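You operate a simulated robot arm through the tools that you are given. There is no shell and no other tool. Be economical: measure what you need, move in short steps, check, and stop when the job is done.

The job below is to be done with a simulated two-armed robot. You get a single attempt, and the scene is never put back.

## Task
Put the yellow flowers in the pink vase and push it to the middle of the side table.
Fine: the flowers are in the tall cupboard; shut the door again. Set down upright: vase.
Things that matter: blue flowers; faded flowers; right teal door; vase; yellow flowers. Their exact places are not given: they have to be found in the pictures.

It is judged by the outcome, as a careful person would: the job done as asked, and still so three seconds after it is handed in. It fails if anything else is knocked over, pushed out of place, dropped, spilled or broken.

## Robot
Two 7-joint arms with two-finger parallel grippers on one trunk, on a base that drives. Base frame: it is fixed to the floor where the robot stands at the start and does not move with it; the origin is under the middle of the robot, x ahead of it, y to its left, z up. Lengths are in mm, angles in degrees, forces in N, time in s.
The left shoulder is at the start at [70, 163, 1345], the right one opposite. With the tool pointing down near the work surface each hand reaches from about 100 to 660 mm from the robot's upright axis, wherever it stands, measured 20 degrees to its own side. Places, roughly: right teal door [700, -100, 700]; vase [500, -2000, 500]. Payload 3.43 kg a hand.
The TCP of each hand is the grasp point between the finger pads, 34 mm short of the fingertips. In the tool frame z runs along the fingers and y along their closing line. Largest opening 128 mm; finger width 24, thickness 12; the body of the gripper, 48 by 130 mm, starts 96 mm behind the TCP.
Orientation is that of the tool frame in the base frame, as a unit quaternion [x, y, z, w]. With the fingers straight down and closing along the base's y, the tool's x points along the base's -x, its y along +y and its z along -z.

## Interface
- The arms move only by the tool nudge_tool. It takes "left_deltas", "right_deltas" or both (then of equal length, played together; a hand with none holds still); each is a list of rows, each a list of 7 numbers: the finger opening in cm, from 0 to 12.8, then the shift along the tool's x, y, z in cm, then the turn, a rotation vector about the tool's x, y, z in degrees. In form: [[fingers, x, y, z, rx, ry, rz], ...]. A call has 1 to 12 rows; each row shifts and turns the commanded pose from where the row before left it, along the tool's axes as they then stand. Rows are played at 5 a second. More than 50 mm and 8.6 degrees between two rows, or a gripper value outside its range, and nothing of the call is played. Where a pose cannot be reached the arm comes as near as it can. A force on the tool above 80 N (or 10 N above the force at the start of the call, whichever is more), or a blocked arm, ends the call early, and 0.2 s more pass. The fingers move at their own pace (about 153 mm/s each) and stop on an object; they squeeze with about 23 N. The grip force told is the motor's: it shows also when the fingers shut on nothing. Time passes only in rows, and 0.2 s behind the last, so rows that do not move let the fingers close. It gives the time, the measured TCP pose, the force on the tool (base axes), the opening and the grip force at its end, in the units of the frame above (readings bear some noise), with the torque about the TCP (base axes, N m) and any sound that the robot's microphone picked up.
- Cameras (640 x 400 px; columns grow to the right, rows downward): "scene" is now at [128.8, -17, 1583.7]; the picture's right is [-0.23, -0.97, 0.00], its down [-0.62, 0.15, -0.77] and it looks along [0.75, -0.18, -0.64] (base axes); focal length 280 px, centre (320, 200). "left" rides on the left gripper at [76, 11, -160] in its tool frame; the picture's right is [-0.15, 0.99, 0.00], its down [-0.88, -0.13, -0.46] and it looks along [-0.45, -0.07, 0.89] (tool axes); focal length 234 px, centre (320, 200). "right" rides on the right gripper at [76, -11, -160] in its tool frame; the picture's right is [0.15, 0.99, 0.00], its down [-0.88, 0.13, -0.46] and it looks along [-0.45, 0.07, 0.89] (tool axes); focal length 234 px, centre (320, 200).
- get_image(camera): a new picture of that camera. It takes no simulated time.
- slide_trunk(by): slides the trunk up (or, below 0, down) by that many mm; the arms and the scene camera ride with it, the base frame stays. It gives what a move gives, with no picture.
- steer(legs): drives the robot by 1 to 6 legs, each [ahead, left, turn to the left] in mm, mm and degrees, along the robot's own axes; the way and the turn of a leg run together, so that a leg with both is an arc; at most 1500 mm and 180 degrees a leg. The arms and the cameras ride along, it lands a little off, and it stops where it bumps. It gives what a move gives.
- head_to(pan, tilt): turns the head with the scene camera to pan (to the left, within 86 degrees either way) and tilt (down, from -29 to 69), counted from straight ahead of the robot. It gives what a move gives.
- measure_at(camera, pixels): for up to 12 pixels [column, row] of the newest picture of that camera ("zoom" is the newest enlarged one), the place [x, y, z] in the base frame of the surface seen there, good to about 2 mm, but the place of the scene camera against the robot may be out by one fixed shift of up to 25 mm in any direction. It takes no simulated time.
- inspect(camera, box): a new picture of the part [left, top, right, bottom] of that camera's present view, enlarged. It takes no simulated time.
- hand_in(): hands the job in; it is judged then, once.

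Work in short steps. Measure before you move; look again where a grasp or a placing could have gone wrong, and mend it. You have 80 turns and 62 pictures in all, those below and enlarged ones among them. Open the grippers and draw the arms clear of the work before you hand the job in, unless the task says otherwise; then end with one line.

The tools are called as a command line: name --argument value ..., lists and objects as JSON in quotes. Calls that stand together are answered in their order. nudge_tool: Moves the arms, as the interface text tells. Its arguments: {"type":"object","properties":{"left_deltas":{"type":"array","items":{"type":"array","items":{"type":"number"}}},"right_deltas":{"type":"array","items":{"type":"array","items":{"type":"number"}}}},"required":[]} The other tools are called the same way: slide_trunk (by) slides the trunk up or down; steer (legs) drives the base; head_to (pan, tilt) turns the head that bears the scene camera; get_image (camera) takes a picture; measure_at (camera, pixels) gives the place of the surface under pixels of a picture; inspect (camera, box) takes an enlarged picture of a part of a camera's view; hand_in () hands the job in.

At the start:

```text
time_s: 0.0
left_tcp_pos: [509.7, 106.1, 1284.8]
left_tcp_rot: [0.0, 1.0, 0.0, 0.0]
left_contact_force: [1.1, 0.6, -0.9]
left_wrist_torque: [0.01, 0.0, 0.02]
left_gripper_width: 128.1
left_finger_force: 0.1
right_tcp_pos: [525.7, -294.4, 1277.2]
right_tcp_rot: [0.001, 1.0, 0.002, 0.0]
right_contact_force: [0.4, 0.9, -0.1]
right_wrist_torque: [0.03, 0.02, -0.02]
right_gripper_width: 128.1
right_finger_force: 0.0
trunk travel left (down, up): [-825.0, 115.0]
robot x, y, heading: [0.0, 0.7, -0.4]
head pan, tilt: [-13.6, 39.8]
```

scene: 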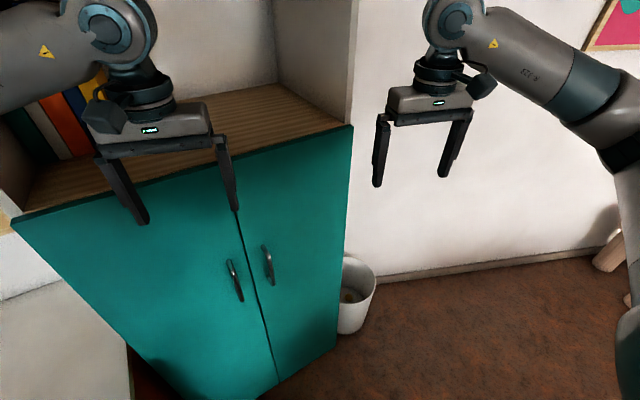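
right: 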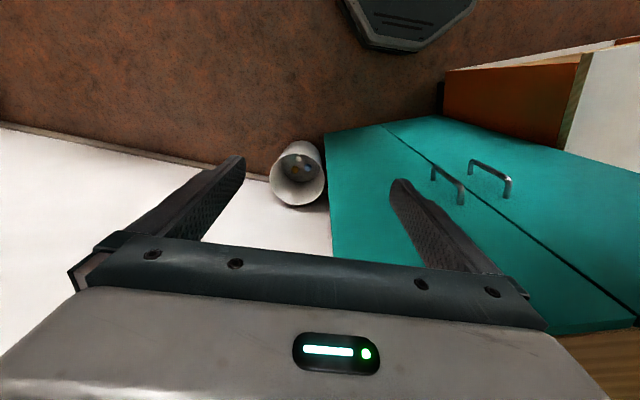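
left: 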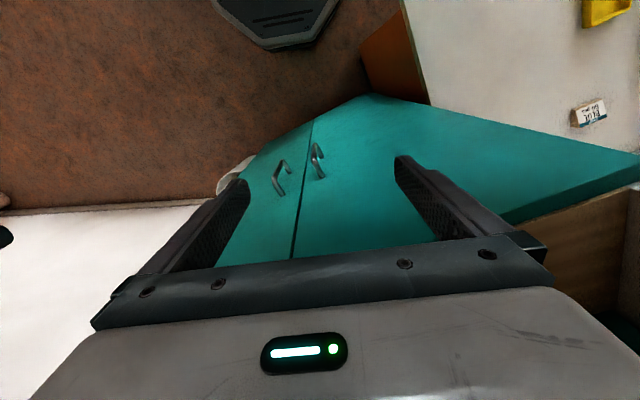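

The scene shows the teal double door with handles at about (235,280) and (268,265), a bin at (355,295). I measure the door and handle points first.

measure_at --camera "scene" --pixels '[[268, 265], [265, 247], [272, 283], [235, 280], [240, 225], [350, 128], [335, 345], [276, 380], [258, 290], [15, 220], [355, 265], [300, 250]]'

inspect --camera "scene" --box '[200, 120, 400, 400]'

head_to --pan -80 --tilt 30

get_image --camera "scene"

```text
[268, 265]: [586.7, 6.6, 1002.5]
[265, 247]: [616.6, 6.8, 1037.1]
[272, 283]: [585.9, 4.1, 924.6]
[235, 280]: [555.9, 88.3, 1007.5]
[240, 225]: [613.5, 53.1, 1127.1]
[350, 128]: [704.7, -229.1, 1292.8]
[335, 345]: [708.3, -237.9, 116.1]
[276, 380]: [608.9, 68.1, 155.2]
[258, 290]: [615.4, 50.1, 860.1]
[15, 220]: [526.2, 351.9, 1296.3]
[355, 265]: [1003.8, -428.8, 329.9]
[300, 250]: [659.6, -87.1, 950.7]
```

```text
1.43 times, centred on (300, 260) of scene
```

zoom: 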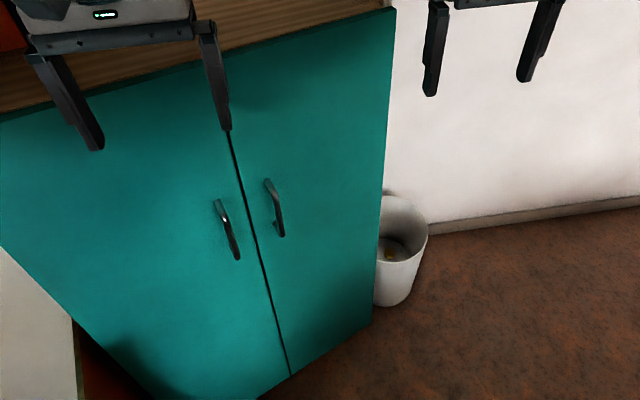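

```text
time_s: 1.4
left_tcp_pos: [509.0, 106.0, 1284.8]
left_tcp_rot: [-0.001, 1.0, 0.0, 0.0]
left_contact_force: [-0.4, 0.3, -0.2]
left_wrist_torque: [-0.02, -0.02, 0.02]
left_gripper_width: 127.8
left_finger_force: 0.1
right_tcp_pos: [524.5, -294.4, 1276.1]
right_tcp_rot: [0.001, 1.0, 0.001, -0.001]
right_contact_force: [-0.2, 0.0, -0.4]
right_wrist_torque: [0.01, -0.03, 0.02]
right_gripper_width: 128.0
right_finger_force: 0.1
trunk travel left (down, up): [-825.0, 115.0]
robot x, y, heading: [-3.1, 0.2, 0.1]
head pan, tilt: [-80.0, 30.0]
```

```text
57 pictures are left
```

scene: 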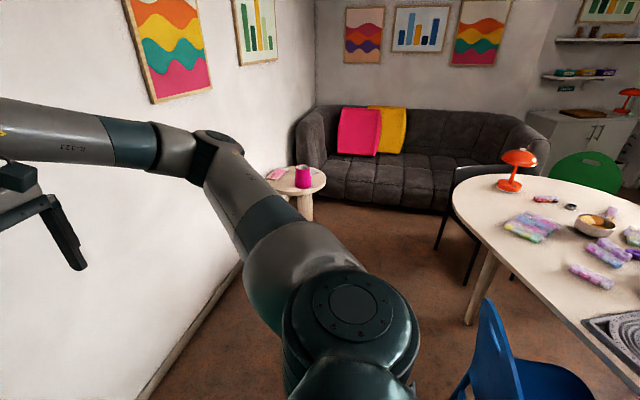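

The pink vase stands on the small round table at (303,177) beside the sofa. First I do the cupboard: back up a bit, square up with its face (about 17° left), and lower the trunk.

steer --legs '[[-120, 0, 0], [0, 0, 17]]'

slide_trunk --by -220

head_to --pan -10 --tilt 25

get_image --camera "scene"

```text
time_s: 3.6
left_tcp_pos: [336.6, 248.0, 1284.0]
left_tcp_rot: [-0.147, 0.989, 0.0, 0.0]
left_contact_force: [-0.1, 0.6, 0.0]
left_wrist_torque: [0.01, -0.03, 0.01]
left_gripper_width: 128.1
left_finger_force: 0.2
right_tcp_pos: [468.2, -130.4, 1276.2]
right_tcp_rot: [-0.146, 0.989, 0.001, 0.0]
right_contact_force: [0.2, 0.5, -0.7]
right_wrist_torque: [0.0, 0.06, -0.02]
right_gripper_width: 128.0
right_finger_force: 0.1
trunk travel left (down, up): [-825.0, 115.0]
robot x, y, heading: [-118.0, 1.1, 17.1]
head pan, tilt: [-80.0, 30.0]
```

```text
time_s: 5.9
left_tcp_pos: [335.7, 249.8, 1065.7]
left_tcp_rot: [-0.147, 0.989, 0.001, 0.0]
left_contact_force: [0.2, 0.3, 0.8]
left_wrist_torque: [0.03, -0.02, -0.01]
left_gripper_width: 127.8
left_finger_force: 0.1
right_tcp_pos: [466.7, -129.2, 1056.5]
right_tcp_rot: [-0.147, 0.989, 0.001, 0.001]
right_contact_force: [-0.6, 0.4, 0.9]
right_wrist_torque: [0.01, -0.02, -0.01]
right_gripper_width: 128.0
right_finger_force: 0.1
trunk travel left (down, up): [-605.0, 335.0]
robot x, y, heading: [-123.5, 2.3, 16.9]
head pan, tilt: [-80.0, 30.0]
```

```text
time_s: 7.3
left_tcp_pos: [337.8, 249.5, 1064.0]
left_tcp_rot: [-0.146, 0.989, 0.0, 0.001]
left_contact_force: [0.3, 0.3, -0.3]
left_wrist_torque: [0.03, 0.02, 0.03]
left_gripper_width: 127.7
left_finger_force: 0.0
right_tcp_pos: [467.4, -129.2, 1057.9]
right_tcp_rot: [-0.146, 0.989, 0.001, 0.0]
right_contact_force: [0.0, 0.9, -0.2]
right_wrist_torque: [-0.02, -0.01, 0.0]
right_gripper_width: 128.0
right_finger_force: 0.0
trunk travel left (down, up): [-605.0, 335.0]
robot x, y, heading: [-121.1, -1.1, 16.8]
head pan, tilt: [-10.0, 25.0]
```

```text
56 pictures are left
```

scene: 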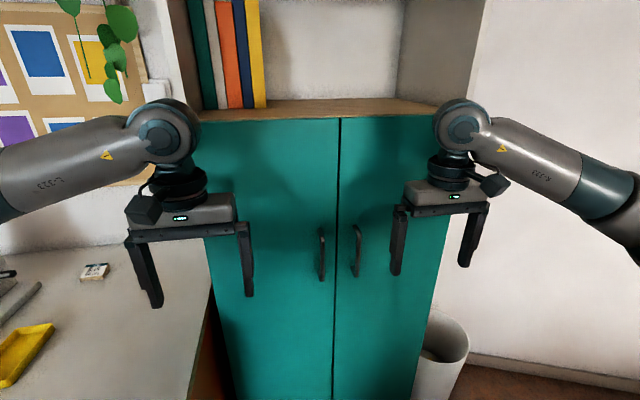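

I measure the handle, the door plane, and the right fingertips to estimate the fixed scene-camera shift.

inspect --camera "scene" --box '[300, 190, 500, 315]'

measure_at --camera "scene" --pixels '[[360, 235], [358, 250], [356, 268], [339, 300], [336, 360], [440, 118], [396, 270], [463, 262], [370, 330], [420, 330], [323, 250], [155, 303]]'

```text
3.20 times, centred on (400, 252) of scene
```

zoom: 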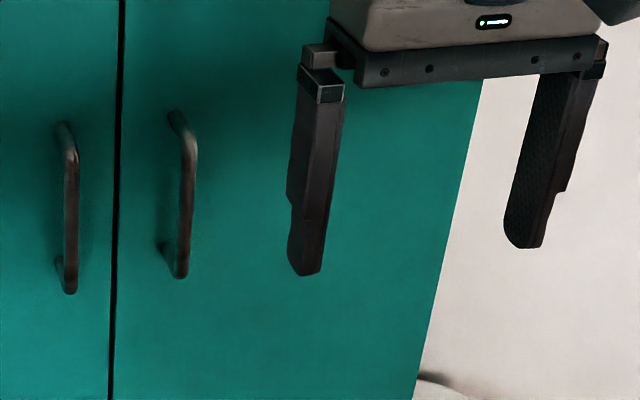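

```text
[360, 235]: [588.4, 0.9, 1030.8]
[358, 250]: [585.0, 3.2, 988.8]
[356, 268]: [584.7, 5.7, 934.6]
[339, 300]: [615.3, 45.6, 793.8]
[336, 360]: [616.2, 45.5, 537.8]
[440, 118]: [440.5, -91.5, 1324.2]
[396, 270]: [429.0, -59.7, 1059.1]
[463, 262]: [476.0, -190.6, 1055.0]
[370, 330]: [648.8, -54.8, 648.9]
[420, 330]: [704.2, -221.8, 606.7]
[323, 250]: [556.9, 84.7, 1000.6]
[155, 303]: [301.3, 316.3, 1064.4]
```

I refine the camera shift with the zoom picture: fingertip bottoms at (305,268) and (520,243), left tip too.

measure_at --camera "zoom" --pixels '[[303, 270], [303, 250], [300, 260], [515, 245], [522, 235], [185, 140], [186, 200], [182, 270], [175, 115], [540, 160]]'

get_image --camera "right"

```text
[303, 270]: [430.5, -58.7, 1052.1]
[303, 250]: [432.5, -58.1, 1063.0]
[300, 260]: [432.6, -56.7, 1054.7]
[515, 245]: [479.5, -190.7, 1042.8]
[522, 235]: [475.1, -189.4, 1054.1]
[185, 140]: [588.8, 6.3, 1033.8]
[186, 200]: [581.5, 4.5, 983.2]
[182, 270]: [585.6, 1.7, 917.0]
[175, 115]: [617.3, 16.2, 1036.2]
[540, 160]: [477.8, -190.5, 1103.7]
```

```text
54 pictures are left
```

right: 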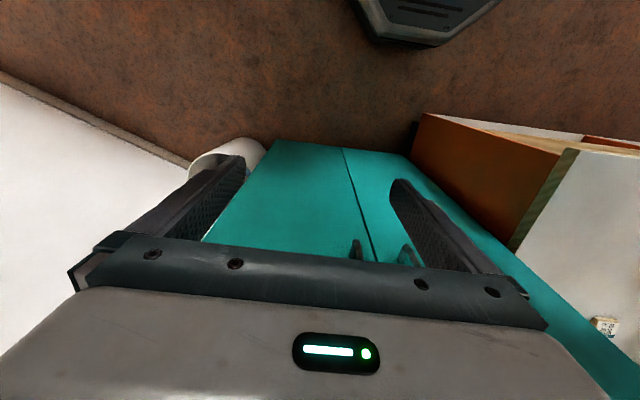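

The wrist camera sees the right handle's top at (356,245); measuring it there gives a shift-free reference.

measure_at --camera "right" --pixels '[[356, 243], [353, 250], [360, 243], [405, 252], [344, 150], [360, 200], [275, 143], [213, 235], [240, 200], [500, 320]]'

```text
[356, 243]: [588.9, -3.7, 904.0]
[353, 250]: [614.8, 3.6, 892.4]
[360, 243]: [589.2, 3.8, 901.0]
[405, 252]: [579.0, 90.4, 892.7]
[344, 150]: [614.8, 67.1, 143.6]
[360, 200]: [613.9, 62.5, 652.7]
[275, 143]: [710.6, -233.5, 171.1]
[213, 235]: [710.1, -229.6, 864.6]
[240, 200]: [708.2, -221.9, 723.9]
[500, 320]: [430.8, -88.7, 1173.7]
```

The camera's shift is about +20 mm in z; the true bar is near (590,-3), z 895–1010. I now tilt the right hand to point forward (−90° about tool y) while shifting 84 mm left.

nudge_tool --right_deltas '[[7, 0, 0.76, 0, 0, -8.18, 0], [7, 0, 0.76, 0, 0, -8.18, 0], [7, 0, 0.76, 0, 0, -8.18, 0], [7, 0, 0.76, 0, 0, -8.18, 0], [7, 0, 0.76, 0, 0, -8.18, 0], [7, 0, 0.76, 0, 0, -8.18, 0], [7, 0, 0.76, 0, 0, -8.18, 0], [7, 0, 0.76, 0, 0, -8.18, 0], [7, 0, 0.76, 0, 0, -8.18, 0], [7, 0, 0.76, 0, 0, -8.18, 0], [7, 0, 0.76, 0, 0, -8.18, 0], [7, 0, 0, 0, 0, 0, 0]]'

```text
time_s: 9.9
left_tcp_pos: [337.0, 249.2, 1065.7]
left_tcp_rot: [-0.146, 0.989, 0.0, 0.0]
left_contact_force: [0.6, -0.6, 0.8]
left_wrist_torque: [-0.01, 0.04, -0.01]
left_gripper_width: 127.8
left_finger_force: 0.1
right_tcp_pos: [524.2, -23.0, 1081.0]
right_tcp_rot: [-0.12, 0.783, 0.095, 0.603]
right_contact_force: [0.3, -0.7, 0.2]
right_wrist_torque: [0.01, 0.02, 0.02]
right_gripper_width: 70.0
right_finger_force: 0.0
right hand out of reach, approached as far as the arm can: row 6, 7, 8, 9, 10, 11
trunk travel left (down, up): [-605.0, 335.0]
robot x, y, heading: [-121.1, 0.2, 16.8]
head pan, tilt: [-10.0, 25.0]
```

The arm was cramped near the body, so I move the commanded pose forward and down toward a pre-grasp 75 mm short of the bar.

nudge_tool --right_deltas '[[7, 2.6, 0, 1.9, 0, 0, 0], [7, 2.6, 0, 1.9, 0, 0, 0], [7, 2.6, 0, 1.9, 0, 0, 0], [7, 2.7, 0, 1.9, 0, 0, 0], [7, 0, 0, 0, 0, 0, 0], [7, 0, 0, 0, 0, 0, 0]]'

get_image --camera "right"

get_image --camera "scene"

```text
time_s: 11.3
left_tcp_pos: [337.6, 249.6, 1063.5]
left_tcp_rot: [-0.146, 0.989, 0.0, 0.0]
left_contact_force: [-0.1, 0.0, -0.2]
left_wrist_torque: [0.0, 0.0, 0.01]
left_gripper_width: 128.0
left_finger_force: 0.0
right_tcp_pos: [527.4, -21.6, 1071.4]
right_tcp_rot: [-0.122, 0.783, 0.096, 0.603]
right_contact_force: [-0.1, -0.6, 1.1]
right_wrist_torque: [0.0, 0.02, 0.02]
right_gripper_width: 70.0
right_finger_force: 0.0
right hand out of reach, approached as far as the arm can: row 1, 2, 3, 4
trunk travel left (down, up): [-605.0, 335.0]
robot x, y, heading: [-121.7, 1.2, 16.7]
head pan, tilt: [-10.0, 25.0]
```

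```text
53 pictures are left
```

right: 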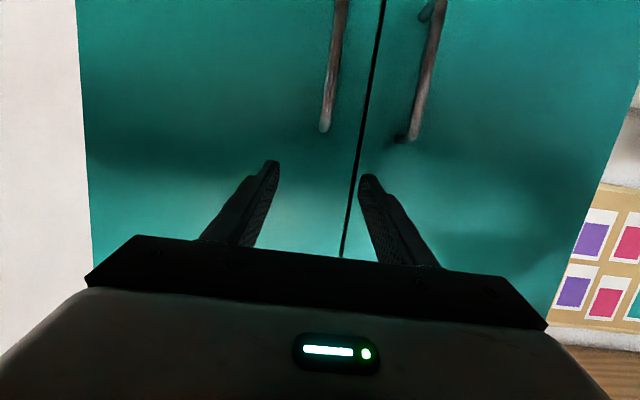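

```text
52 pictures are left
```

scene: 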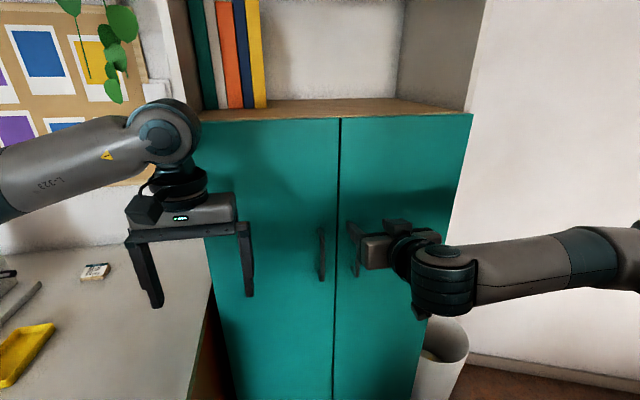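

Wrist stopped at about 75° tilt, which is fine for a vertical bar. I relax the tilt by 12° and test a 40 mm descent.

nudge_tool --right_deltas '[[7, 0, 0, 0, 0, 6, 0], [7, 0, 0, 0, 0, 6, 0], [7, 1.8, 0, 0.9, 0, 0, 0], [7, 1.8, 0, 0.9, 0, 0, 0], [7, 0, 0, 0, 0, 0, 0]]'

```text
time_s: 12.5
left_tcp_pos: [337.0, 249.1, 1064.3]
left_tcp_rot: [-0.146, 0.989, 0.001, 0.0]
left_contact_force: [-0.1, 0.3, 0.0]
left_wrist_torque: [0.04, 0.0, -0.02]
left_gripper_width: 128.0
left_finger_force: 0.0
right_tcp_pos: [527.2, -21.9, 1030.7]
right_tcp_rot: [-0.131, 0.841, 0.082, 0.518]
right_contact_force: [1.0, 1.2, 0.7]
right_wrist_torque: [-0.01, 0.02, 0.01]
right_gripper_width: 70.1
right_finger_force: 0.1
trunk travel left (down, up): [-605.0, 335.0]
robot x, y, heading: [-117.8, -1.9, 16.9]
head pan, tilt: [-10.0, 25.0]
```

Works: tilt is 63°, TCP at z 1031. Now 70 mm down, then 58 mm forward onto the bar.

nudge_tool --right_deltas '[[7, 2.08, 0, 1.05, 0, 0, 0], [7, 2.08, 0, 1.05, 0, 0, 0], [7, 2.08, 0, 1.05, 0, 0, 0], [7, -0.87, 0, 1.73, 0, 0, 0], [7, -0.87, 0, 1.73, 0, 0, 0], [7, -0.87, 0, 1.73, 0, 0, 0], [7, 0, 0, 0, 0, 0, 0]]'

get_image --camera "right"

```text
time_s: 14.1
left_tcp_pos: [337.1, 249.0, 1064.4]
left_tcp_rot: [-0.146, 0.989, 0.0, 0.0]
left_contact_force: [0.9, 0.1, 0.0]
left_wrist_torque: [-0.01, 0.01, 0.01]
left_gripper_width: 127.9
left_finger_force: 0.0
right_tcp_pos: [580.4, -2.5, 960.5]
right_tcp_rot: [-0.13, 0.842, 0.082, 0.517]
right_contact_force: [0.4, 0.2, -0.1]
right_wrist_torque: [0.01, 0.0, 0.0]
right_gripper_width: 69.6
right_finger_force: 0.0
trunk travel left (down, up): [-605.0, 335.0]
robot x, y, heading: [-121.7, 0.2, 16.9]
head pan, tilt: [-10.0, 25.0]
```

```text
51 pictures are left
```

right: 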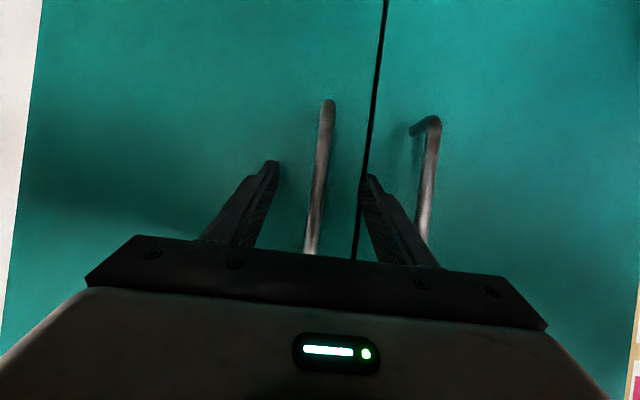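

The bar at (318,180) lies between the fingers. I close on it.

nudge_tool --right_deltas '[[3, 0, 0, 0, 0, 0, 0], [0, 0, 0, 0, 0, 0, 0], [0, 0, 0, 0, 0, 0, 0], [0, 0, 0, 0, 0, 0, 0]]'

get_image --camera "right"

```text
time_s: 15.1
left_tcp_pos: [337.9, 248.6, 1064.2]
left_tcp_rot: [-0.146, 0.989, -0.001, 0.0]
left_contact_force: [0.3, 0.1, -0.1]
left_wrist_torque: [-0.02, 0.01, 0.0]
left_gripper_width: 128.0
left_finger_force: 0.1
right_tcp_pos: [583.4, -3.4, 960.7]
right_tcp_rot: [-0.131, 0.842, 0.082, 0.517]
right_contact_force: [1.2, -4.1, 0.0]
right_wrist_torque: [-0.5, 0.18, -0.1]
right_gripper_width: 11.8
right_finger_force: 45.4
trunk travel left (down, up): [-605.0, 335.0]
robot x, y, heading: [-118.1, 3.2, 17.1]
head pan, tilt: [-10.0, 25.0]
```

```text
50 pictures are left
```

right: 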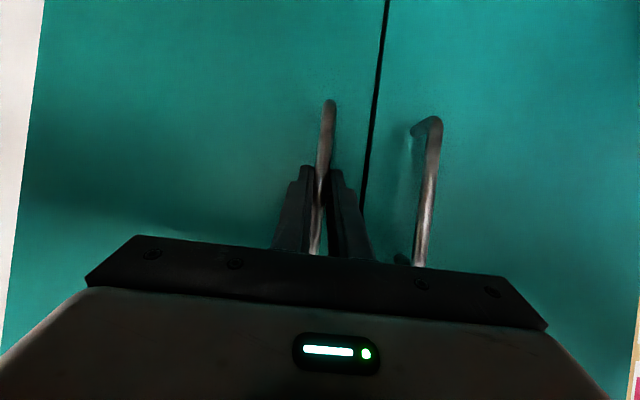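

Gripped (11.8 mm, 45 N). I pull along the hinge arc, first three 8° steps.

nudge_tool --right_deltas '[[0, 1.59, -0.96, -3.15, -7.14, 0, -3.6], [0, 1.59, -0.96, -3.15, -7.14, 0, -3.6], [0, 1.59, -0.96, -3.15, -7.14, 0, -3.6]]'

```text
time_s: 15.9
left_tcp_pos: [335.6, 249.2, 1066.2]
left_tcp_rot: [-0.147, 0.989, 0.0, 0.001]
left_contact_force: [-0.1, 0.2, 0.8]
left_wrist_torque: [0.03, -0.03, -0.04]
left_gripper_width: 127.9
left_finger_force: 0.1
right_tcp_pos: [497.1, -77.1, 960.9]
right_tcp_rot: [-0.303, 0.795, 0.189, 0.49]
right_contact_force: [0.1, -1.9, 1.3]
right_wrist_torque: [-1.01, 0.41, -0.2]
right_gripper_width: 11.9
right_finger_force: 45.0
trunk travel left (down, up): [-605.0, 335.0]
robot x, y, heading: [-122.9, -0.1, 16.9]
head pan, tilt: [-10.0, 25.0]
```

The door swings freely with low force (24° open). I carry on four more steps.

nudge_tool --right_deltas '[[0, 1.59, -0.96, -3.15, -7.14, 0, -3.6], [0, 1.59, -0.96, -3.15, -7.14, 0, -3.6], [0, 1.59, -0.96, -3.15, -7.14, 0, -3.6], [0, 1.59, -0.96, -3.15, -7.14, 0, -3.6]]'

get_image --camera "scene"

```text
time_s: 16.8
left_tcp_pos: [331.4, 252.7, 1067.1]
left_tcp_rot: [-0.148, 0.989, 0.0, 0.002]
left_contact_force: [0.5, 0.4, -0.4]
left_wrist_torque: [0.03, 0.01, 0.02]
left_gripper_width: 128.1
left_finger_force: 0.0
right_tcp_pos: [457.4, -152.9, 1005.6]
right_tcp_rot: [-0.408, 0.718, 0.259, 0.501]
right_contact_force: [-20.8, 8.8, 1.6]
right_wrist_torque: [-1.22, 0.43, 0.67]
right_gripper_width: 12.1
right_finger_force: 44.6
right hand out of reach, approached as far as the arm can: row 3
trunk travel left (down, up): [-605.0, 335.0]
robot x, y, heading: [-122.4, -0.3, 17.0]
head pan, tilt: [-10.0, 25.0]
stopped in row 4 (right hand): the force on the tool passed its limit (the readings are from after the stop); the commanded pose is now the measured one
```

```text
49 pictures are left
```

scene: 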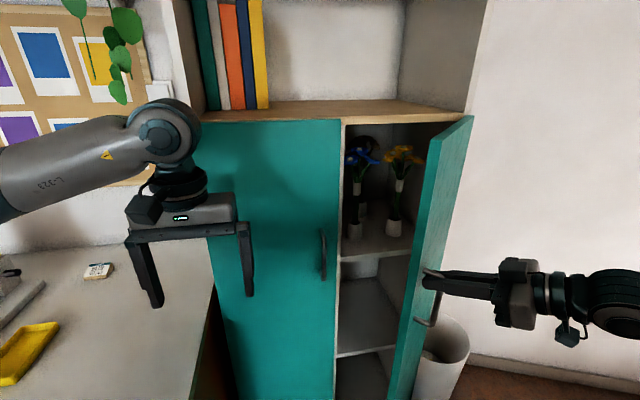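

The door is about 45° open; blue flowers at (360,160) and yellow at (402,165) stand in small pots on the top shelf, and something dark behind. I look closer.

inspect --camera "scene" --box '[330, 110, 490, 260]'

measure_at --camera "scene" --pixels '[[400, 186], [396, 210], [394, 230], [402, 162], [357, 190], [357, 225], [360, 160], [378, 245], [470, 120], [432, 200], [345, 205], [350, 123]]'

```text
2.67 times, centred on (410, 185) of scene
```

zoom: 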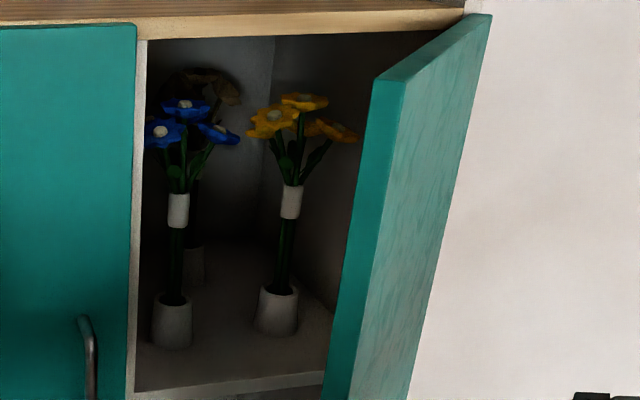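

```text
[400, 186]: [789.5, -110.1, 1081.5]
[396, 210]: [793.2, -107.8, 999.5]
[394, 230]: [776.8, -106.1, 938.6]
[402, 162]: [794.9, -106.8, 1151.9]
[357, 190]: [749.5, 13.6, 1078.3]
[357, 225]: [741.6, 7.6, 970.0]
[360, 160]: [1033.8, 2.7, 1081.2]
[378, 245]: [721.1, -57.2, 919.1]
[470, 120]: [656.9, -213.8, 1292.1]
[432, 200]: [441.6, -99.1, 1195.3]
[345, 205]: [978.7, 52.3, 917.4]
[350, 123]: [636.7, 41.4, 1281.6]
```

Yellow bouquet: white collar near (795,-114,1060), pot on shelf z≈895. The door needs to be wider; I release the handle with the right hand and retract along its axis.

nudge_tool --right_deltas '[[6, 0, 0, 0, 0, 0, 0], [6, 0, 0, 0, 0, 0, 0], [6, 0, 0, -3, 0, 0, 0], [6, 0, 0, -4, 0, 0, 0], [6, 0, 0, -4, 0, 0, 0], [6, 0, 0, -4, 0, 0, 0]]'

```text
time_s: 18.1
left_tcp_pos: [333.1, 252.1, 1065.8]
left_tcp_rot: [-0.148, 0.989, -0.001, 0.002]
left_contact_force: [-1.0, 0.6, -0.5]
left_wrist_torque: [-0.03, -0.09, -0.02]
left_gripper_width: 127.9
left_finger_force: 0.1
right_tcp_pos: [384.7, -273.5, 1060.5]
right_tcp_rot: [-0.407, 0.718, 0.258, 0.502]
right_contact_force: [-1.0, -1.0, 0.5]
right_wrist_torque: [0.04, -0.06, -0.03]
right_gripper_width: 60.1
right_finger_force: 0.1
trunk travel left (down, up): [-605.0, 335.0]
robot x, y, heading: [-121.1, 1.6, 17.1]
head pan, tilt: [-10.0, 25.0]
```

Right hand is clear of the handle. I fold the right hand down/back, and bring the left hand (closed, raised so only its fingers are below the door top) into the door gap at about (510,-10,1200).

nudge_tool --right_deltas '[[6, 1.5, 0, 0, 0, 8.3, 0], [6, 1.5, 0, 0, 0, 8.3, 0], [6, 1.5, 0, 0, 0, 8.3, 0], [6, 1.5, 0, 0, 0, 8.3, 0], [6, 1.5, 0, 0, 0, 8.3, 0], [6, 1.5, 0, 0, 0, 8.3, 0], [6, 1.5, 0, 0, 0, 8.3, 0], [6, 1.5, 0, 0, 0, 8.3, 0], [6, 0, 0, 0, 0, 0, 0], [6, 0, 0, 0, 0, 0, 0]]' --left_deltas '[[0, 0, 0, -4.5, 0, 0, 0], [0, 0, 0, -4.5, 0, 0, 0], [0, 0, 0, -4.5, 0, 0, 0], [0, -1.27, -4.34, 0, 0, 0, 0], [0, -1.27, -4.34, 0, 0, 0, 0], [0, -1.27, -4.34, 0, 0, 0, 0], [0, -1.27, -4.34, 0, 0, 0, 0], [0, -1.27, -4.34, 0, 0, 0, 0], [0, -1.27, -4.34, 0, 0, 0, 0], [0, -1.27, -4.34, 0, 0, 0, 0]]'

get_image --camera "scene"

```text
time_s: 20.4
left_tcp_pos: [508.4, -17.7, 1199.4]
left_tcp_rot: [-0.147, 0.989, 0.001, 0.001]
left_contact_force: [0.6, -0.5, -0.1]
left_wrist_torque: [0.06, 0.0, -0.03]
left_gripper_width: 0.0
left_finger_force: 23.0
right_tcp_pos: [385.0, -325.5, 878.1]
right_tcp_rot: [-0.478, 0.87, 0.052, 0.11]
right_contact_force: [0.0, -0.7, -0.3]
right_wrist_torque: [0.02, 0.01, 0.0]
right_gripper_width: 59.7
right_finger_force: 0.1
right hand out of reach, approached as far as the arm can: row 5, 6, 7, 8
trunk travel left (down, up): [-605.0, 335.0]
robot x, y, heading: [-123.8, 1.5, 16.9]
head pan, tilt: [-10.0, 25.0]
```

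```text
47 pictures are left
```

scene: 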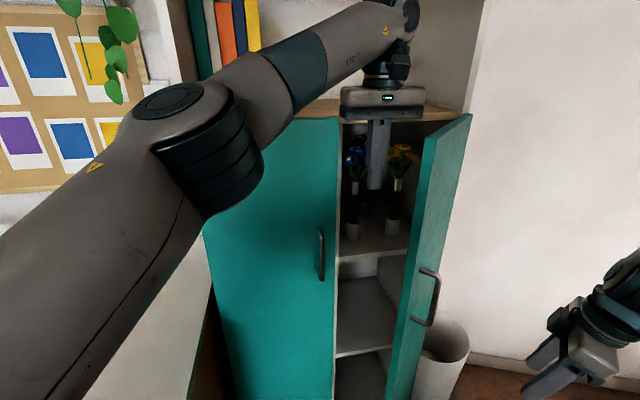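

Left fingers are in the gap. I strafe the base right so the left fingers sweep the door further open, with the right arm moving away ahead of it.

steer --legs '[[0, -240, 0]]'

get_image --camera "scene"

```text
time_s: 22.1
left_tcp_pos: [579.1, -244.8, 1198.8]
left_tcp_rot: [-0.147, 0.989, 0.0, 0.0]
left_contact_force: [0.3, 0.7, 0.3]
left_wrist_torque: [0.03, 0.02, -0.05]
left_gripper_width: 0.2
left_finger_force: 23.0
right_tcp_pos: [455.1, -554.6, 880.5]
right_tcp_rot: [-0.478, 0.87, 0.051, 0.11]
right_contact_force: [0.1, 1.0, 0.5]
right_wrist_torque: [0.0, 0.0, 0.02]
right_gripper_width: 59.8
right_finger_force: 0.1
trunk travel left (down, up): [-605.0, 335.0]
robot x, y, heading: [-49.8, -231.8, 17.0]
head pan, tilt: [-10.0, 25.0]
```

```text
46 pictures are left
```

scene: 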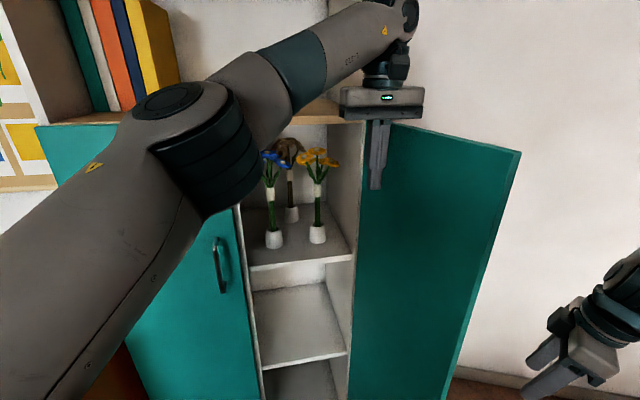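

The door is past 90° and everything inside is visible: yellow at (318,165) with collar (317,190), pot (317,235). I zoom and measure.

inspect --camera "scene" --box '[240, 130, 370, 260]'

measure_at --camera "scene" --pixels '[[519, 155], [440, 395], [395, 130], [380, 180], [352, 250], [244, 260], [252, 268], [345, 150], [345, 120], [330, 115]]'

```text
3.08 times, centred on (305, 195) of scene
```

zoom: 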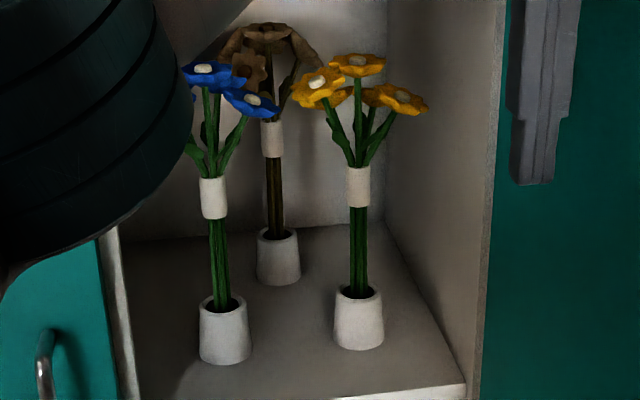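

```text
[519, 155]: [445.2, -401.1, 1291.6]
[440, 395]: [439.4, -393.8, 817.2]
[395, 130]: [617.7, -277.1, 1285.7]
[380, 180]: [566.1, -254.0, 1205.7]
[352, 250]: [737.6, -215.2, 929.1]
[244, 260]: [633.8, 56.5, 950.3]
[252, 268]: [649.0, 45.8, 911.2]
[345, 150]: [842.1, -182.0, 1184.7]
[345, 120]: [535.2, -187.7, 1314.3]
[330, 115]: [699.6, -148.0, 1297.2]
```

Door at ~106°. Now the yellow bouquet's details from the zoom.

measure_at --camera "zoom" --pixels '[[358, 170], [358, 187], [358, 204], [358, 250], [358, 300], [358, 344], [357, 58], [425, 105], [296, 95], [213, 197], [272, 140], [440, 388]]'

```text
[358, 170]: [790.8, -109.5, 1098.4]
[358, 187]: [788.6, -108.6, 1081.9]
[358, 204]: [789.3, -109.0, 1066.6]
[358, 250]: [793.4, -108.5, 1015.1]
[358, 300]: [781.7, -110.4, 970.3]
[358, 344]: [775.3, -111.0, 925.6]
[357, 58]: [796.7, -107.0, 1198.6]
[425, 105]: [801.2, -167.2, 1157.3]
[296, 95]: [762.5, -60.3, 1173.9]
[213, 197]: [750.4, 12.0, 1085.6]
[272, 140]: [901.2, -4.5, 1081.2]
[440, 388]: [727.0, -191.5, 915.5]
```

Yellow stem centre ≈ (802,-111), collar z ≈ 1044–1077 after correcting. I tilt the left hand forward by 64° while moving left, then go down and forward to a pre-grasp.

nudge_tool --left_deltas '[[0, 0, 0.8, 0, 0, -8, 0], [0, 0, 0.8, 0, 0, -8, 0], [0, 0, 0.8, 0, 0, -8, 0], [0, 0, 0.8, 0, 0, -8, 0], [0, 0, 0.8, 0, 0, -8, 0], [0, 0, 0.8, 0, 0, -8, 0], [0, 0, 0.8, 0, 0, -8, 0], [0, 0, 0.8, 0, 0, -8, 0], [6, 2.5, 0, 1.2, 0, 0, 0], [6, 2.5, 0, 1.2, 0, 0, 0], [6, 2.5, 0, 1.2, 0, 0, 0], [6, 2.5, 0, 1.2, 0, 0, 0]]'

get_image --camera "left"

```text
time_s: 24.7
left_tcp_pos: [560.6, -185.6, 1088.7]
left_tcp_rot: [-0.125, 0.839, 0.078, 0.524]
left_contact_force: [0.0, -1.4, -0.6]
left_wrist_torque: [0.01, 0.02, 0.02]
left_gripper_width: 59.9
left_finger_force: 0.0
right_tcp_pos: [455.1, -554.5, 878.6]
right_tcp_rot: [-0.478, 0.87, 0.051, 0.11]
right_contact_force: [0.5, 0.0, -1.0]
right_wrist_torque: [0.0, -0.01, 0.02]
right_gripper_width: 60.2
right_finger_force: 0.0
trunk travel left (down, up): [-605.0, 335.0]
robot x, y, heading: [-50.3, -233.5, 17.2]
head pan, tilt: [-10.0, 25.0]
```

```text
44 pictures are left
```

left: 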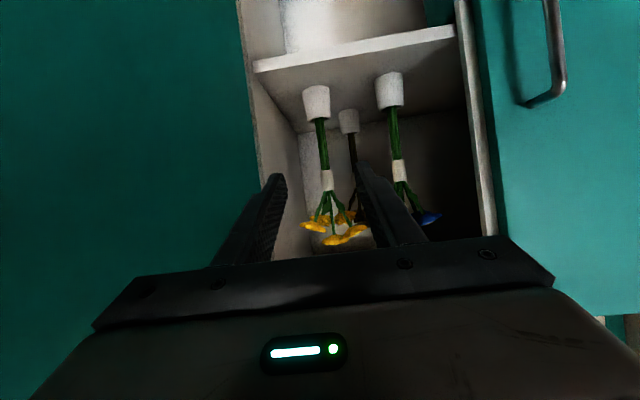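

The left camera shows the yellow collar at (327,180). I measure it shift-free, along with pot, shelf and the blue collar.

measure_at --camera "left" --pixels '[[327, 172], [327, 180], [328, 187], [321, 140], [317, 112], [317, 92], [345, 238], [312, 225], [425, 217], [300, 200], [360, 50], [260, 150]]'

```text
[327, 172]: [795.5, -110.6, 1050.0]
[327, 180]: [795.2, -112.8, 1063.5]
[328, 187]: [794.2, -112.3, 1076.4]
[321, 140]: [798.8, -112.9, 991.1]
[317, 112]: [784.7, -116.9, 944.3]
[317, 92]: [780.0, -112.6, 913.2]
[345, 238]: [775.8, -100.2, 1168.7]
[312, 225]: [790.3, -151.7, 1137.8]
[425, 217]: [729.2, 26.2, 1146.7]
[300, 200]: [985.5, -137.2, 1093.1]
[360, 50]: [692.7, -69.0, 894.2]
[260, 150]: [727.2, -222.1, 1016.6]
```

Collar centred at (803,-110), z 1044–1080. I flatten the hand by 16° more and advance to 100 mm short.

nudge_tool --left_deltas '[[6, 0, 0, 0, 0, -8, 0], [6, 0, 0, 0, 0, -8, 0], [6, 0.11, 0.03, 3.83, 0, 0, 0], [6, 0.11, 0.03, 3.83, 0, 0, 0], [6, 0.11, 0.03, 3.83, 0, 0, 0], [6, 0.11, 0.03, 3.83, 0, 0, 0], [6, 0, 0, 0, 0, 0, 0]]'

get_image --camera "left"

```text
time_s: 26.3
left_tcp_pos: [702.5, -140.1, 1058.7]
left_tcp_rot: [-0.112, 0.757, 0.094, 0.636]
left_contact_force: [0.2, -0.2, 0.8]
left_wrist_torque: [0.0, 0.0, -0.02]
left_gripper_width: 60.1
left_finger_force: 0.0
right_tcp_pos: [454.4, -555.0, 879.4]
right_tcp_rot: [-0.478, 0.87, 0.051, 0.111]
right_contact_force: [-0.5, -0.1, -0.3]
right_wrist_torque: [0.02, -0.01, 0.02]
right_gripper_width: 60.0
right_finger_force: 0.1
trunk travel left (down, up): [-605.0, 335.0]
robot x, y, heading: [-53.6, -232.6, 16.9]
head pan, tilt: [-10.0, 25.0]
```

```text
43 pictures are left
```

left: 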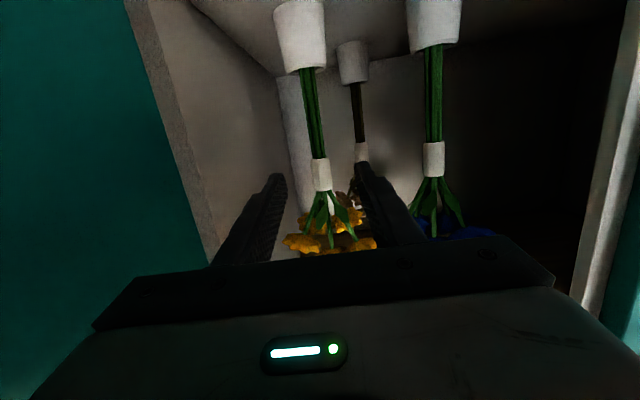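

Aligned; collar at (321,175) between the fingers. Advance the last ~100 mm level.

nudge_tool --left_deltas '[[6, -0.57, 0, 3.25, 0, 0, 0], [6, -0.57, 0, 3.25, 0, 0, 0], [6, -0.57, 0, 3.25, 0, 0, 0], [6, 0, 0, 0, 0, 0, 0]]'

get_image --camera "left"

inspect --camera "scene" --box '[220, 100, 400, 270]'

```text
time_s: 27.3
left_tcp_pos: [798.9, -111.6, 1057.7]
left_tcp_rot: [-0.112, 0.757, 0.094, 0.636]
left_contact_force: [0.9, 0.6, 1.1]
left_wrist_torque: [-0.03, 0.03, -0.02]
left_gripper_width: 60.1
left_finger_force: 0.0
right_tcp_pos: [455.2, -553.5, 879.4]
right_tcp_rot: [-0.478, 0.87, 0.05, 0.11]
right_contact_force: [0.5, -0.2, -0.2]
right_wrist_torque: [0.01, -0.02, -0.03]
right_gripper_width: 60.3
right_finger_force: 0.0
trunk travel left (down, up): [-605.0, 335.0]
robot x, y, heading: [-52.1, -234.1, 16.7]
head pan, tilt: [-10.0, 25.0]
```

```text
42 pictures are left
```

left: 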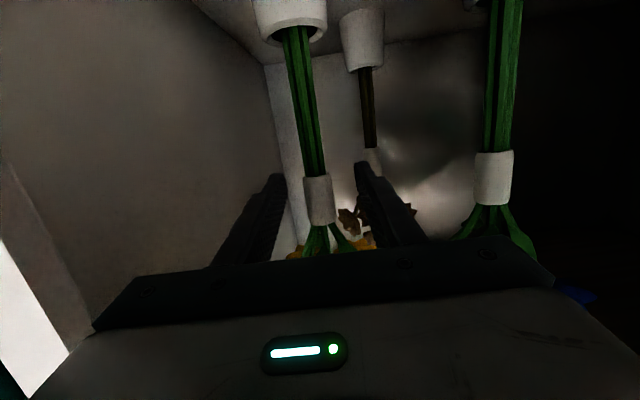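

```text
2.35 times, centred on (310, 185) of scene
```

zoom: 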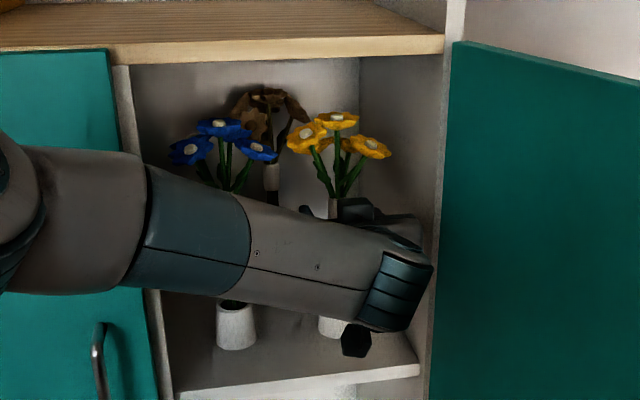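

The stem is between the pads. I close the left fingers on the collar.

nudge_tool --left_deltas '[[3, 0, 0, 0, 0, 0, 0], [1, 0, 0, 0, 0, 0, 0], [0, 0, 0, 0, 0, 0, 0], [0, 0, 0, 0, 0, 0, 0]]'

```text
time_s: 28.3
left_tcp_pos: [797.9, -110.8, 1057.0]
left_tcp_rot: [-0.113, 0.757, 0.095, 0.636]
left_contact_force: [-0.2, -0.6, 1.1]
left_wrist_torque: [-0.01, -0.02, -0.01]
left_gripper_width: 18.8
left_finger_force: 23.2
right_tcp_pos: [455.0, -553.5, 879.7]
right_tcp_rot: [-0.478, 0.87, 0.051, 0.11]
right_contact_force: [-0.3, -0.4, -0.2]
right_wrist_torque: [0.0, 0.01, -0.02]
right_gripper_width: 60.0
right_finger_force: 0.1
trunk travel left (down, up): [-605.0, 335.0]
robot x, y, heading: [-50.5, -228.1, 17.0]
head pan, tilt: [-10.0, 25.0]
```

Gripped at 18.8 mm. Lift straight up 60 mm.

nudge_tool --left_deltas '[[0, -1.48, 0, -0.26, 0, 0, 0], [0, -1.48, 0, -0.26, 0, 0, 0], [0, -1.48, 0, -0.26, 0, 0, 0], [0, -1.48, 0, -0.26, 0, 0, 0], [0, 0, 0, 0, 0, 0, 0]]'

inspect --camera "scene" --box '[220, 100, 400, 270]'

get_image --camera "left"

```text
time_s: 29.5
left_tcp_pos: [800.0, -111.8, 1118.1]
left_tcp_rot: [-0.113, 0.758, 0.095, 0.635]
left_contact_force: [-0.7, 0.6, -0.5]
left_wrist_torque: [-0.03, 0.0, 0.03]
left_gripper_width: 18.9
left_finger_force: 23.0
right_tcp_pos: [456.3, -554.7, 879.4]
right_tcp_rot: [-0.478, 0.87, 0.05, 0.11]
right_contact_force: [-1.4, -0.4, -0.8]
right_wrist_torque: [0.02, -0.01, 0.02]
right_gripper_width: 60.1
right_finger_force: 0.1
trunk travel left (down, up): [-605.0, 335.0]
robot x, y, heading: [-49.8, -228.6, 16.8]
head pan, tilt: [-10.0, 25.0]
```

```text
2.35 times, centred on (310, 185) of scene
```

zoom: 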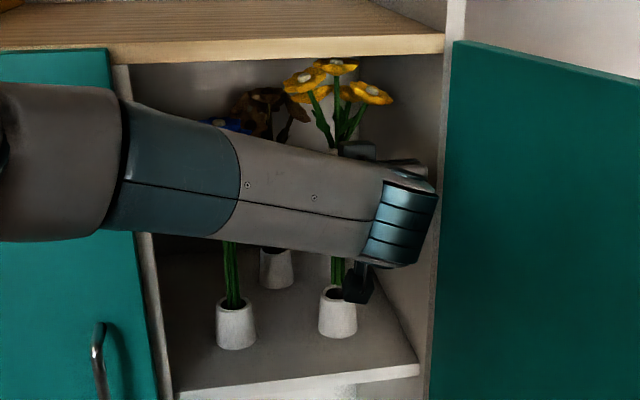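

```text
39 pictures are left
```

left: 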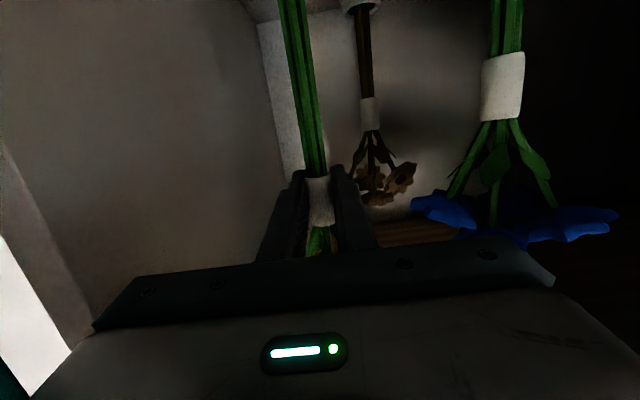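

I check whether the stem foot clears the pot rim, and the ceiling height.

inspect --camera "scene" --box '[290, 170, 345, 205]'

measure_at --camera "left" --pixels '[[420, 235], [400, 240], [450, 236], [290, 20], [295, 60], [285, 3]]'

measure_at --camera "scene" --pixels '[[315, 126], [324, 140], [314, 172], [314, 178]]'

```text
11.43 times, centred on (318, 188) of scene
```

zoom: 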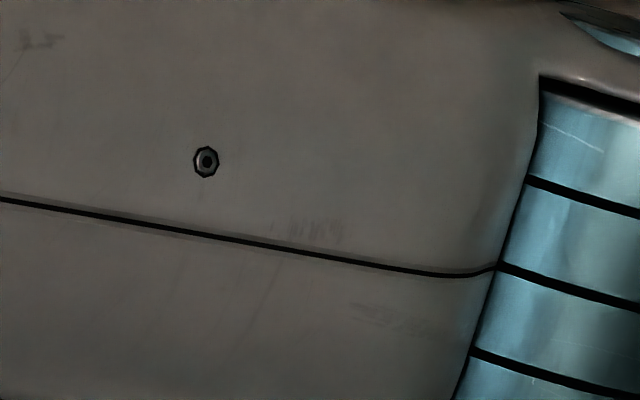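

```text
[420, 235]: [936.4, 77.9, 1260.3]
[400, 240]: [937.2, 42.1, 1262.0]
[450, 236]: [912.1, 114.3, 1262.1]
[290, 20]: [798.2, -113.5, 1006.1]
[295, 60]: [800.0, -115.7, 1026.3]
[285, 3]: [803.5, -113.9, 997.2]
```

```text
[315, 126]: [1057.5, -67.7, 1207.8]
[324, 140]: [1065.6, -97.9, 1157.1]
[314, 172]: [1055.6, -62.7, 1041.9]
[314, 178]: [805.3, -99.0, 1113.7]
```

The ceiling is at z≈1261, leaving ~20 mm above the flowers. I zoom at the pot at scene (317,230).

inspect --camera "scene" --box '[285, 190, 349, 250]'

```text
6.67 times, centred on (317, 220) of scene
```

zoom: 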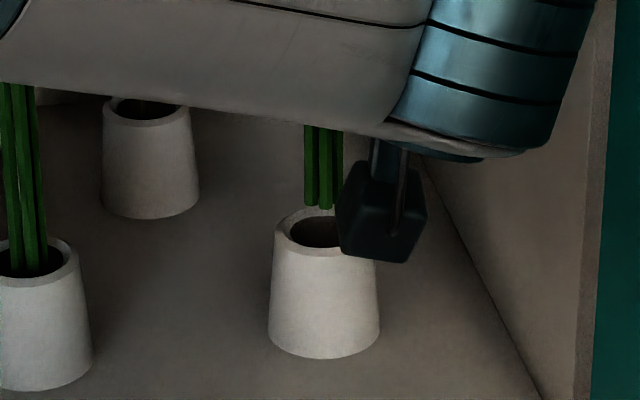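

The stem foot is just above the rim. I lift another 8 mm, then draw the bouquet straight back 120 mm with the arm.

nudge_tool --left_deltas '[[0, -0.79, 0, -0.14, 0, 0, 0], [0, 0.52, 0, -2.95, 0, 0, 0], [0, 0.52, 0, -2.95, 0, 0, 0], [0, 0.52, 0, -2.95, 0, 0, 0], [0, 0.52, 0, -2.95, 0, 0, 0], [0, 0, 0, 0, 0, 0, 0]]'

get_image --camera "scene"

```text
time_s: 30.9
left_tcp_pos: [685.7, -146.7, 1124.0]
left_tcp_rot: [-0.113, 0.758, 0.094, 0.635]
left_contact_force: [0.5, 0.1, -0.4]
left_wrist_torque: [-0.03, -0.02, 0.0]
left_gripper_width: 18.9
left_finger_force: 23.3
right_tcp_pos: [456.2, -553.5, 878.9]
right_tcp_rot: [-0.478, 0.87, 0.052, 0.11]
right_contact_force: [-0.6, 0.6, 0.9]
right_wrist_torque: [-0.02, 0.04, 0.03]
right_gripper_width: 60.3
right_finger_force: 0.0
trunk travel left (down, up): [-605.0, 335.0]
robot x, y, heading: [-52.2, -230.6, 17.1]
head pan, tilt: [-10.0, 25.0]
```

```text
36 pictures are left
```

scene: 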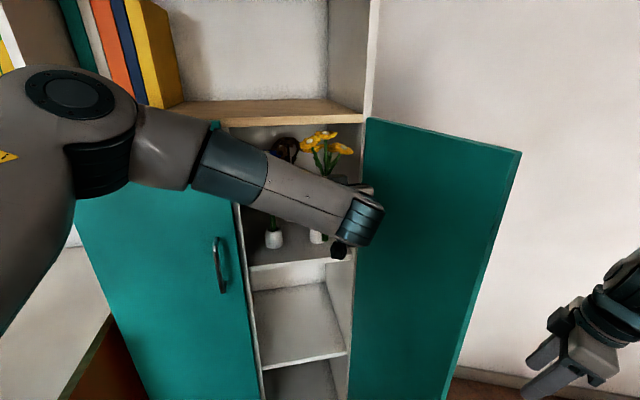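

Bouquet mostly out. Base backs up 130 mm to bring it clear of the front.

steer --legs '[[-130, 0, 0]]'

nudge_tool --left_deltas '[[0, 0, 3, -1, 0, 0, 0], [0, 0, 3, -1, 0, 0, 0], [0, 0, 3, -1, 0, 0, 0], [0, 0, 3, -1, 0, 0, 0]]'

head_to --pan -20 --tilt 35

get_image --camera "scene"

```text
time_s: 32.2
left_tcp_pos: [562.0, -184.5, 1125.1]
left_tcp_rot: [-0.113, 0.758, 0.095, 0.636]
left_contact_force: [-0.1, 0.3, -0.1]
left_wrist_torque: [-0.03, -0.03, 0.01]
left_gripper_width: 19.3
left_finger_force: 22.6
right_tcp_pos: [332.6, -591.3, 878.9]
right_tcp_rot: [-0.478, 0.87, 0.051, 0.11]
right_contact_force: [-0.1, -0.3, 0.3]
right_wrist_torque: [0.0, 0.04, 0.0]
right_gripper_width: 59.9
right_finger_force: 0.0
trunk travel left (down, up): [-605.0, 335.0]
robot x, y, heading: [-174.4, -265.7, 16.9]
head pan, tilt: [-10.0, 25.0]
```

```text
time_s: 33.2
left_tcp_pos: [486.8, -78.0, 1131.5]
left_tcp_rot: [-0.113, 0.757, 0.094, 0.636]
left_contact_force: [-0.7, -0.2, -0.5]
left_wrist_torque: [0.0, -0.01, -0.03]
left_gripper_width: 18.9
left_finger_force: 22.8
right_tcp_pos: [331.4, -590.5, 880.5]
right_tcp_rot: [-0.478, 0.87, 0.051, 0.11]
right_contact_force: [0.6, -0.7, 0.0]
right_wrist_torque: [-0.03, -0.01, -0.02]
right_gripper_width: 59.7
right_finger_force: 0.1
trunk travel left (down, up): [-605.0, 335.0]
robot x, y, heading: [-175.5, -269.0, 16.8]
head pan, tilt: [-10.0, 25.0]
```

```text
time_s: 33.9
left_tcp_pos: [487.6, -81.2, 1131.6]
left_tcp_rot: [-0.113, 0.758, 0.095, 0.636]
left_contact_force: [-0.1, 0.7, -0.6]
left_wrist_torque: [0.05, 0.03, -0.02]
left_gripper_width: 19.0
left_finger_force: 23.0
right_tcp_pos: [331.7, -591.4, 879.0]
right_tcp_rot: [-0.478, 0.87, 0.052, 0.111]
right_contact_force: [0.0, 0.9, 0.6]
right_wrist_torque: [0.03, -0.02, 0.03]
right_gripper_width: 60.0
right_finger_force: 0.1
trunk travel left (down, up): [-605.0, 335.0]
robot x, y, heading: [-180.7, -265.6, 17.3]
head pan, tilt: [-20.0, 35.0]
```

```text
35 pictures are left
```

scene: 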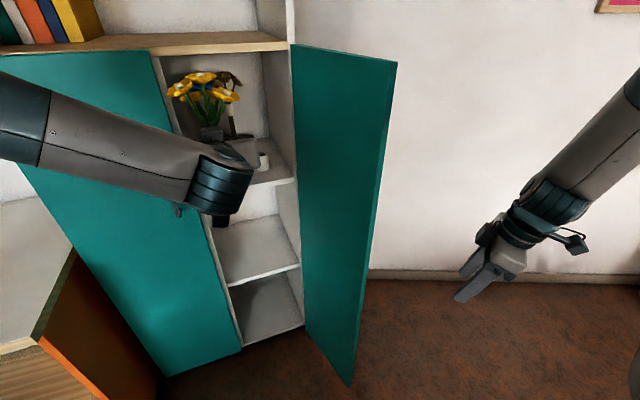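

Now to close the door: the left hand with the bouquet goes left/back out of the swing, while the right hand (closed) rises and moves to the outside of the door, above handle height.

nudge_tool --left_deltas '[[0, 0.47, 4, -2.66, 0, 0, 0], [0, 0.47, 4, -2.66, 0, 0, 0], [0, 0.47, 4, -2.66, 0, 0, 0], [0, 0.47, 4, -2.66, 0, 0, 0], [0, 0.47, 4, -2.66, 0, 0, 0], [0, 0, 0, 0, 0, 0, 0], [0, 0, 0, 0, 0, 0, 0], [0, 0, 0, 0, 0, 0, 0], [0, 0, 0, 0, 0, 0, 0], [0, 0, 0, 0, 0, 0, 0], [0, 0, 0, 0, 0, 0, 0]]' --right_deltas '[[0, -1.08, -0.07, -4.37, 0, 0, 0], [0, -1.08, -0.07, -4.37, 0, 0, 0], [0, -1.08, -0.07, -4.37, 0, 0, 0], [0, -1.08, -0.07, -4.37, 0, 0, 0], [0, -3.46, -1.94, 0.89, 0, 0, 0], [0, -3.46, -1.94, 0.89, 0, 0, 0], [0, -3.46, -1.94, 0.89, 0, 0, 0], [0, -3.46, -1.94, 0.89, 0, 0, 0], [0, -3.46, -1.94, 0.89, 0, 0, 0], [0, -3.46, -1.94, 0.89, 0, 0, 0], [0, -3.46, -1.94, 0.89, 0, 0, 0]]'

get_image --camera "scene"

```text
time_s: 36.3
left_tcp_pos: [352.7, 72.3, 1140.5]
left_tcp_rot: [-0.113, 0.759, 0.095, 0.635]
left_contact_force: [0.7, 0.6, -0.9]
left_wrist_torque: [0.03, -0.01, 0.04]
left_gripper_width: 19.2
left_finger_force: 22.9
left hand out of reach, approached as far as the arm can: row 4, 5
right_tcp_pos: [516.9, -558.3, 784.3]
right_tcp_rot: [-0.478, 0.868, 0.059, 0.12]
right_contact_force: [-0.2, -0.1, -0.4]
right_wrist_torque: [0.03, 0.0, 0.02]
right_gripper_width: 0.0
right_finger_force: 23.1
right hand out of reach, approached as far as the arm can: row 1, 2, 3, 4, 5, 6, 7, 8, 9, 10, 11
trunk travel left (down, up): [-605.0, 335.0]
robot x, y, heading: [-177.5, -267.8, 17.1]
head pan, tilt: [-20.0, 35.0]
```

```text
34 pictures are left
```

scene: 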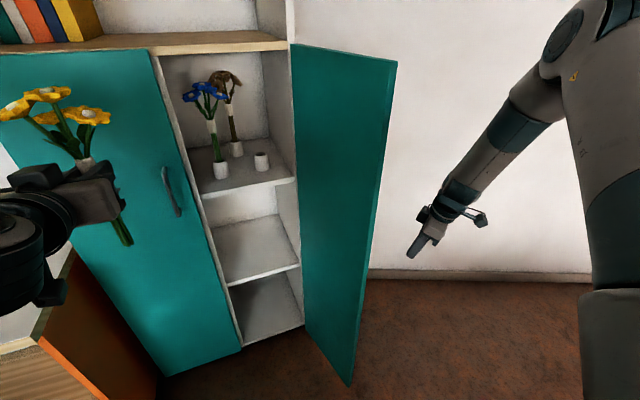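

The right arm cannot rise in this posture; I tilt the right hand forward 40° so it can push the door with its fingertips pointing forward-left instead.

nudge_tool --right_deltas '[[0, 0, 0, 0, 0, -8, 0], [0, 0, 0, 0, 0, -8, 0], [0, 0, 0, 0, 0, -8, 0], [0, 0, 0, 0, 0, -8, 0], [0, 0, 0, 0, 0, -8, 0], [0, 0, 0, 0, 0, -8, 0], [0, 0, 0, 0, 0, 0, 0]]'

```text
time_s: 37.9
left_tcp_pos: [351.0, 71.4, 1140.0]
left_tcp_rot: [-0.113, 0.757, 0.094, 0.636]
left_contact_force: [-0.3, 0.0, -0.7]
left_wrist_torque: [0.02, 0.03, 0.02]
left_gripper_width: 19.0
left_finger_force: 23.2
right_tcp_pos: [516.1, -557.8, 785.2]
right_tcp_rot: [-0.416, 0.75, 0.241, 0.455]
right_contact_force: [0.5, 0.1, 0.0]
right_wrist_torque: [-0.02, 0.02, 0.0]
right_gripper_width: 0.2
right_finger_force: 22.9
trunk travel left (down, up): [-605.0, 335.0]
robot x, y, heading: [-175.9, -265.0, 16.8]
head pan, tilt: [-20.0, 35.0]
```

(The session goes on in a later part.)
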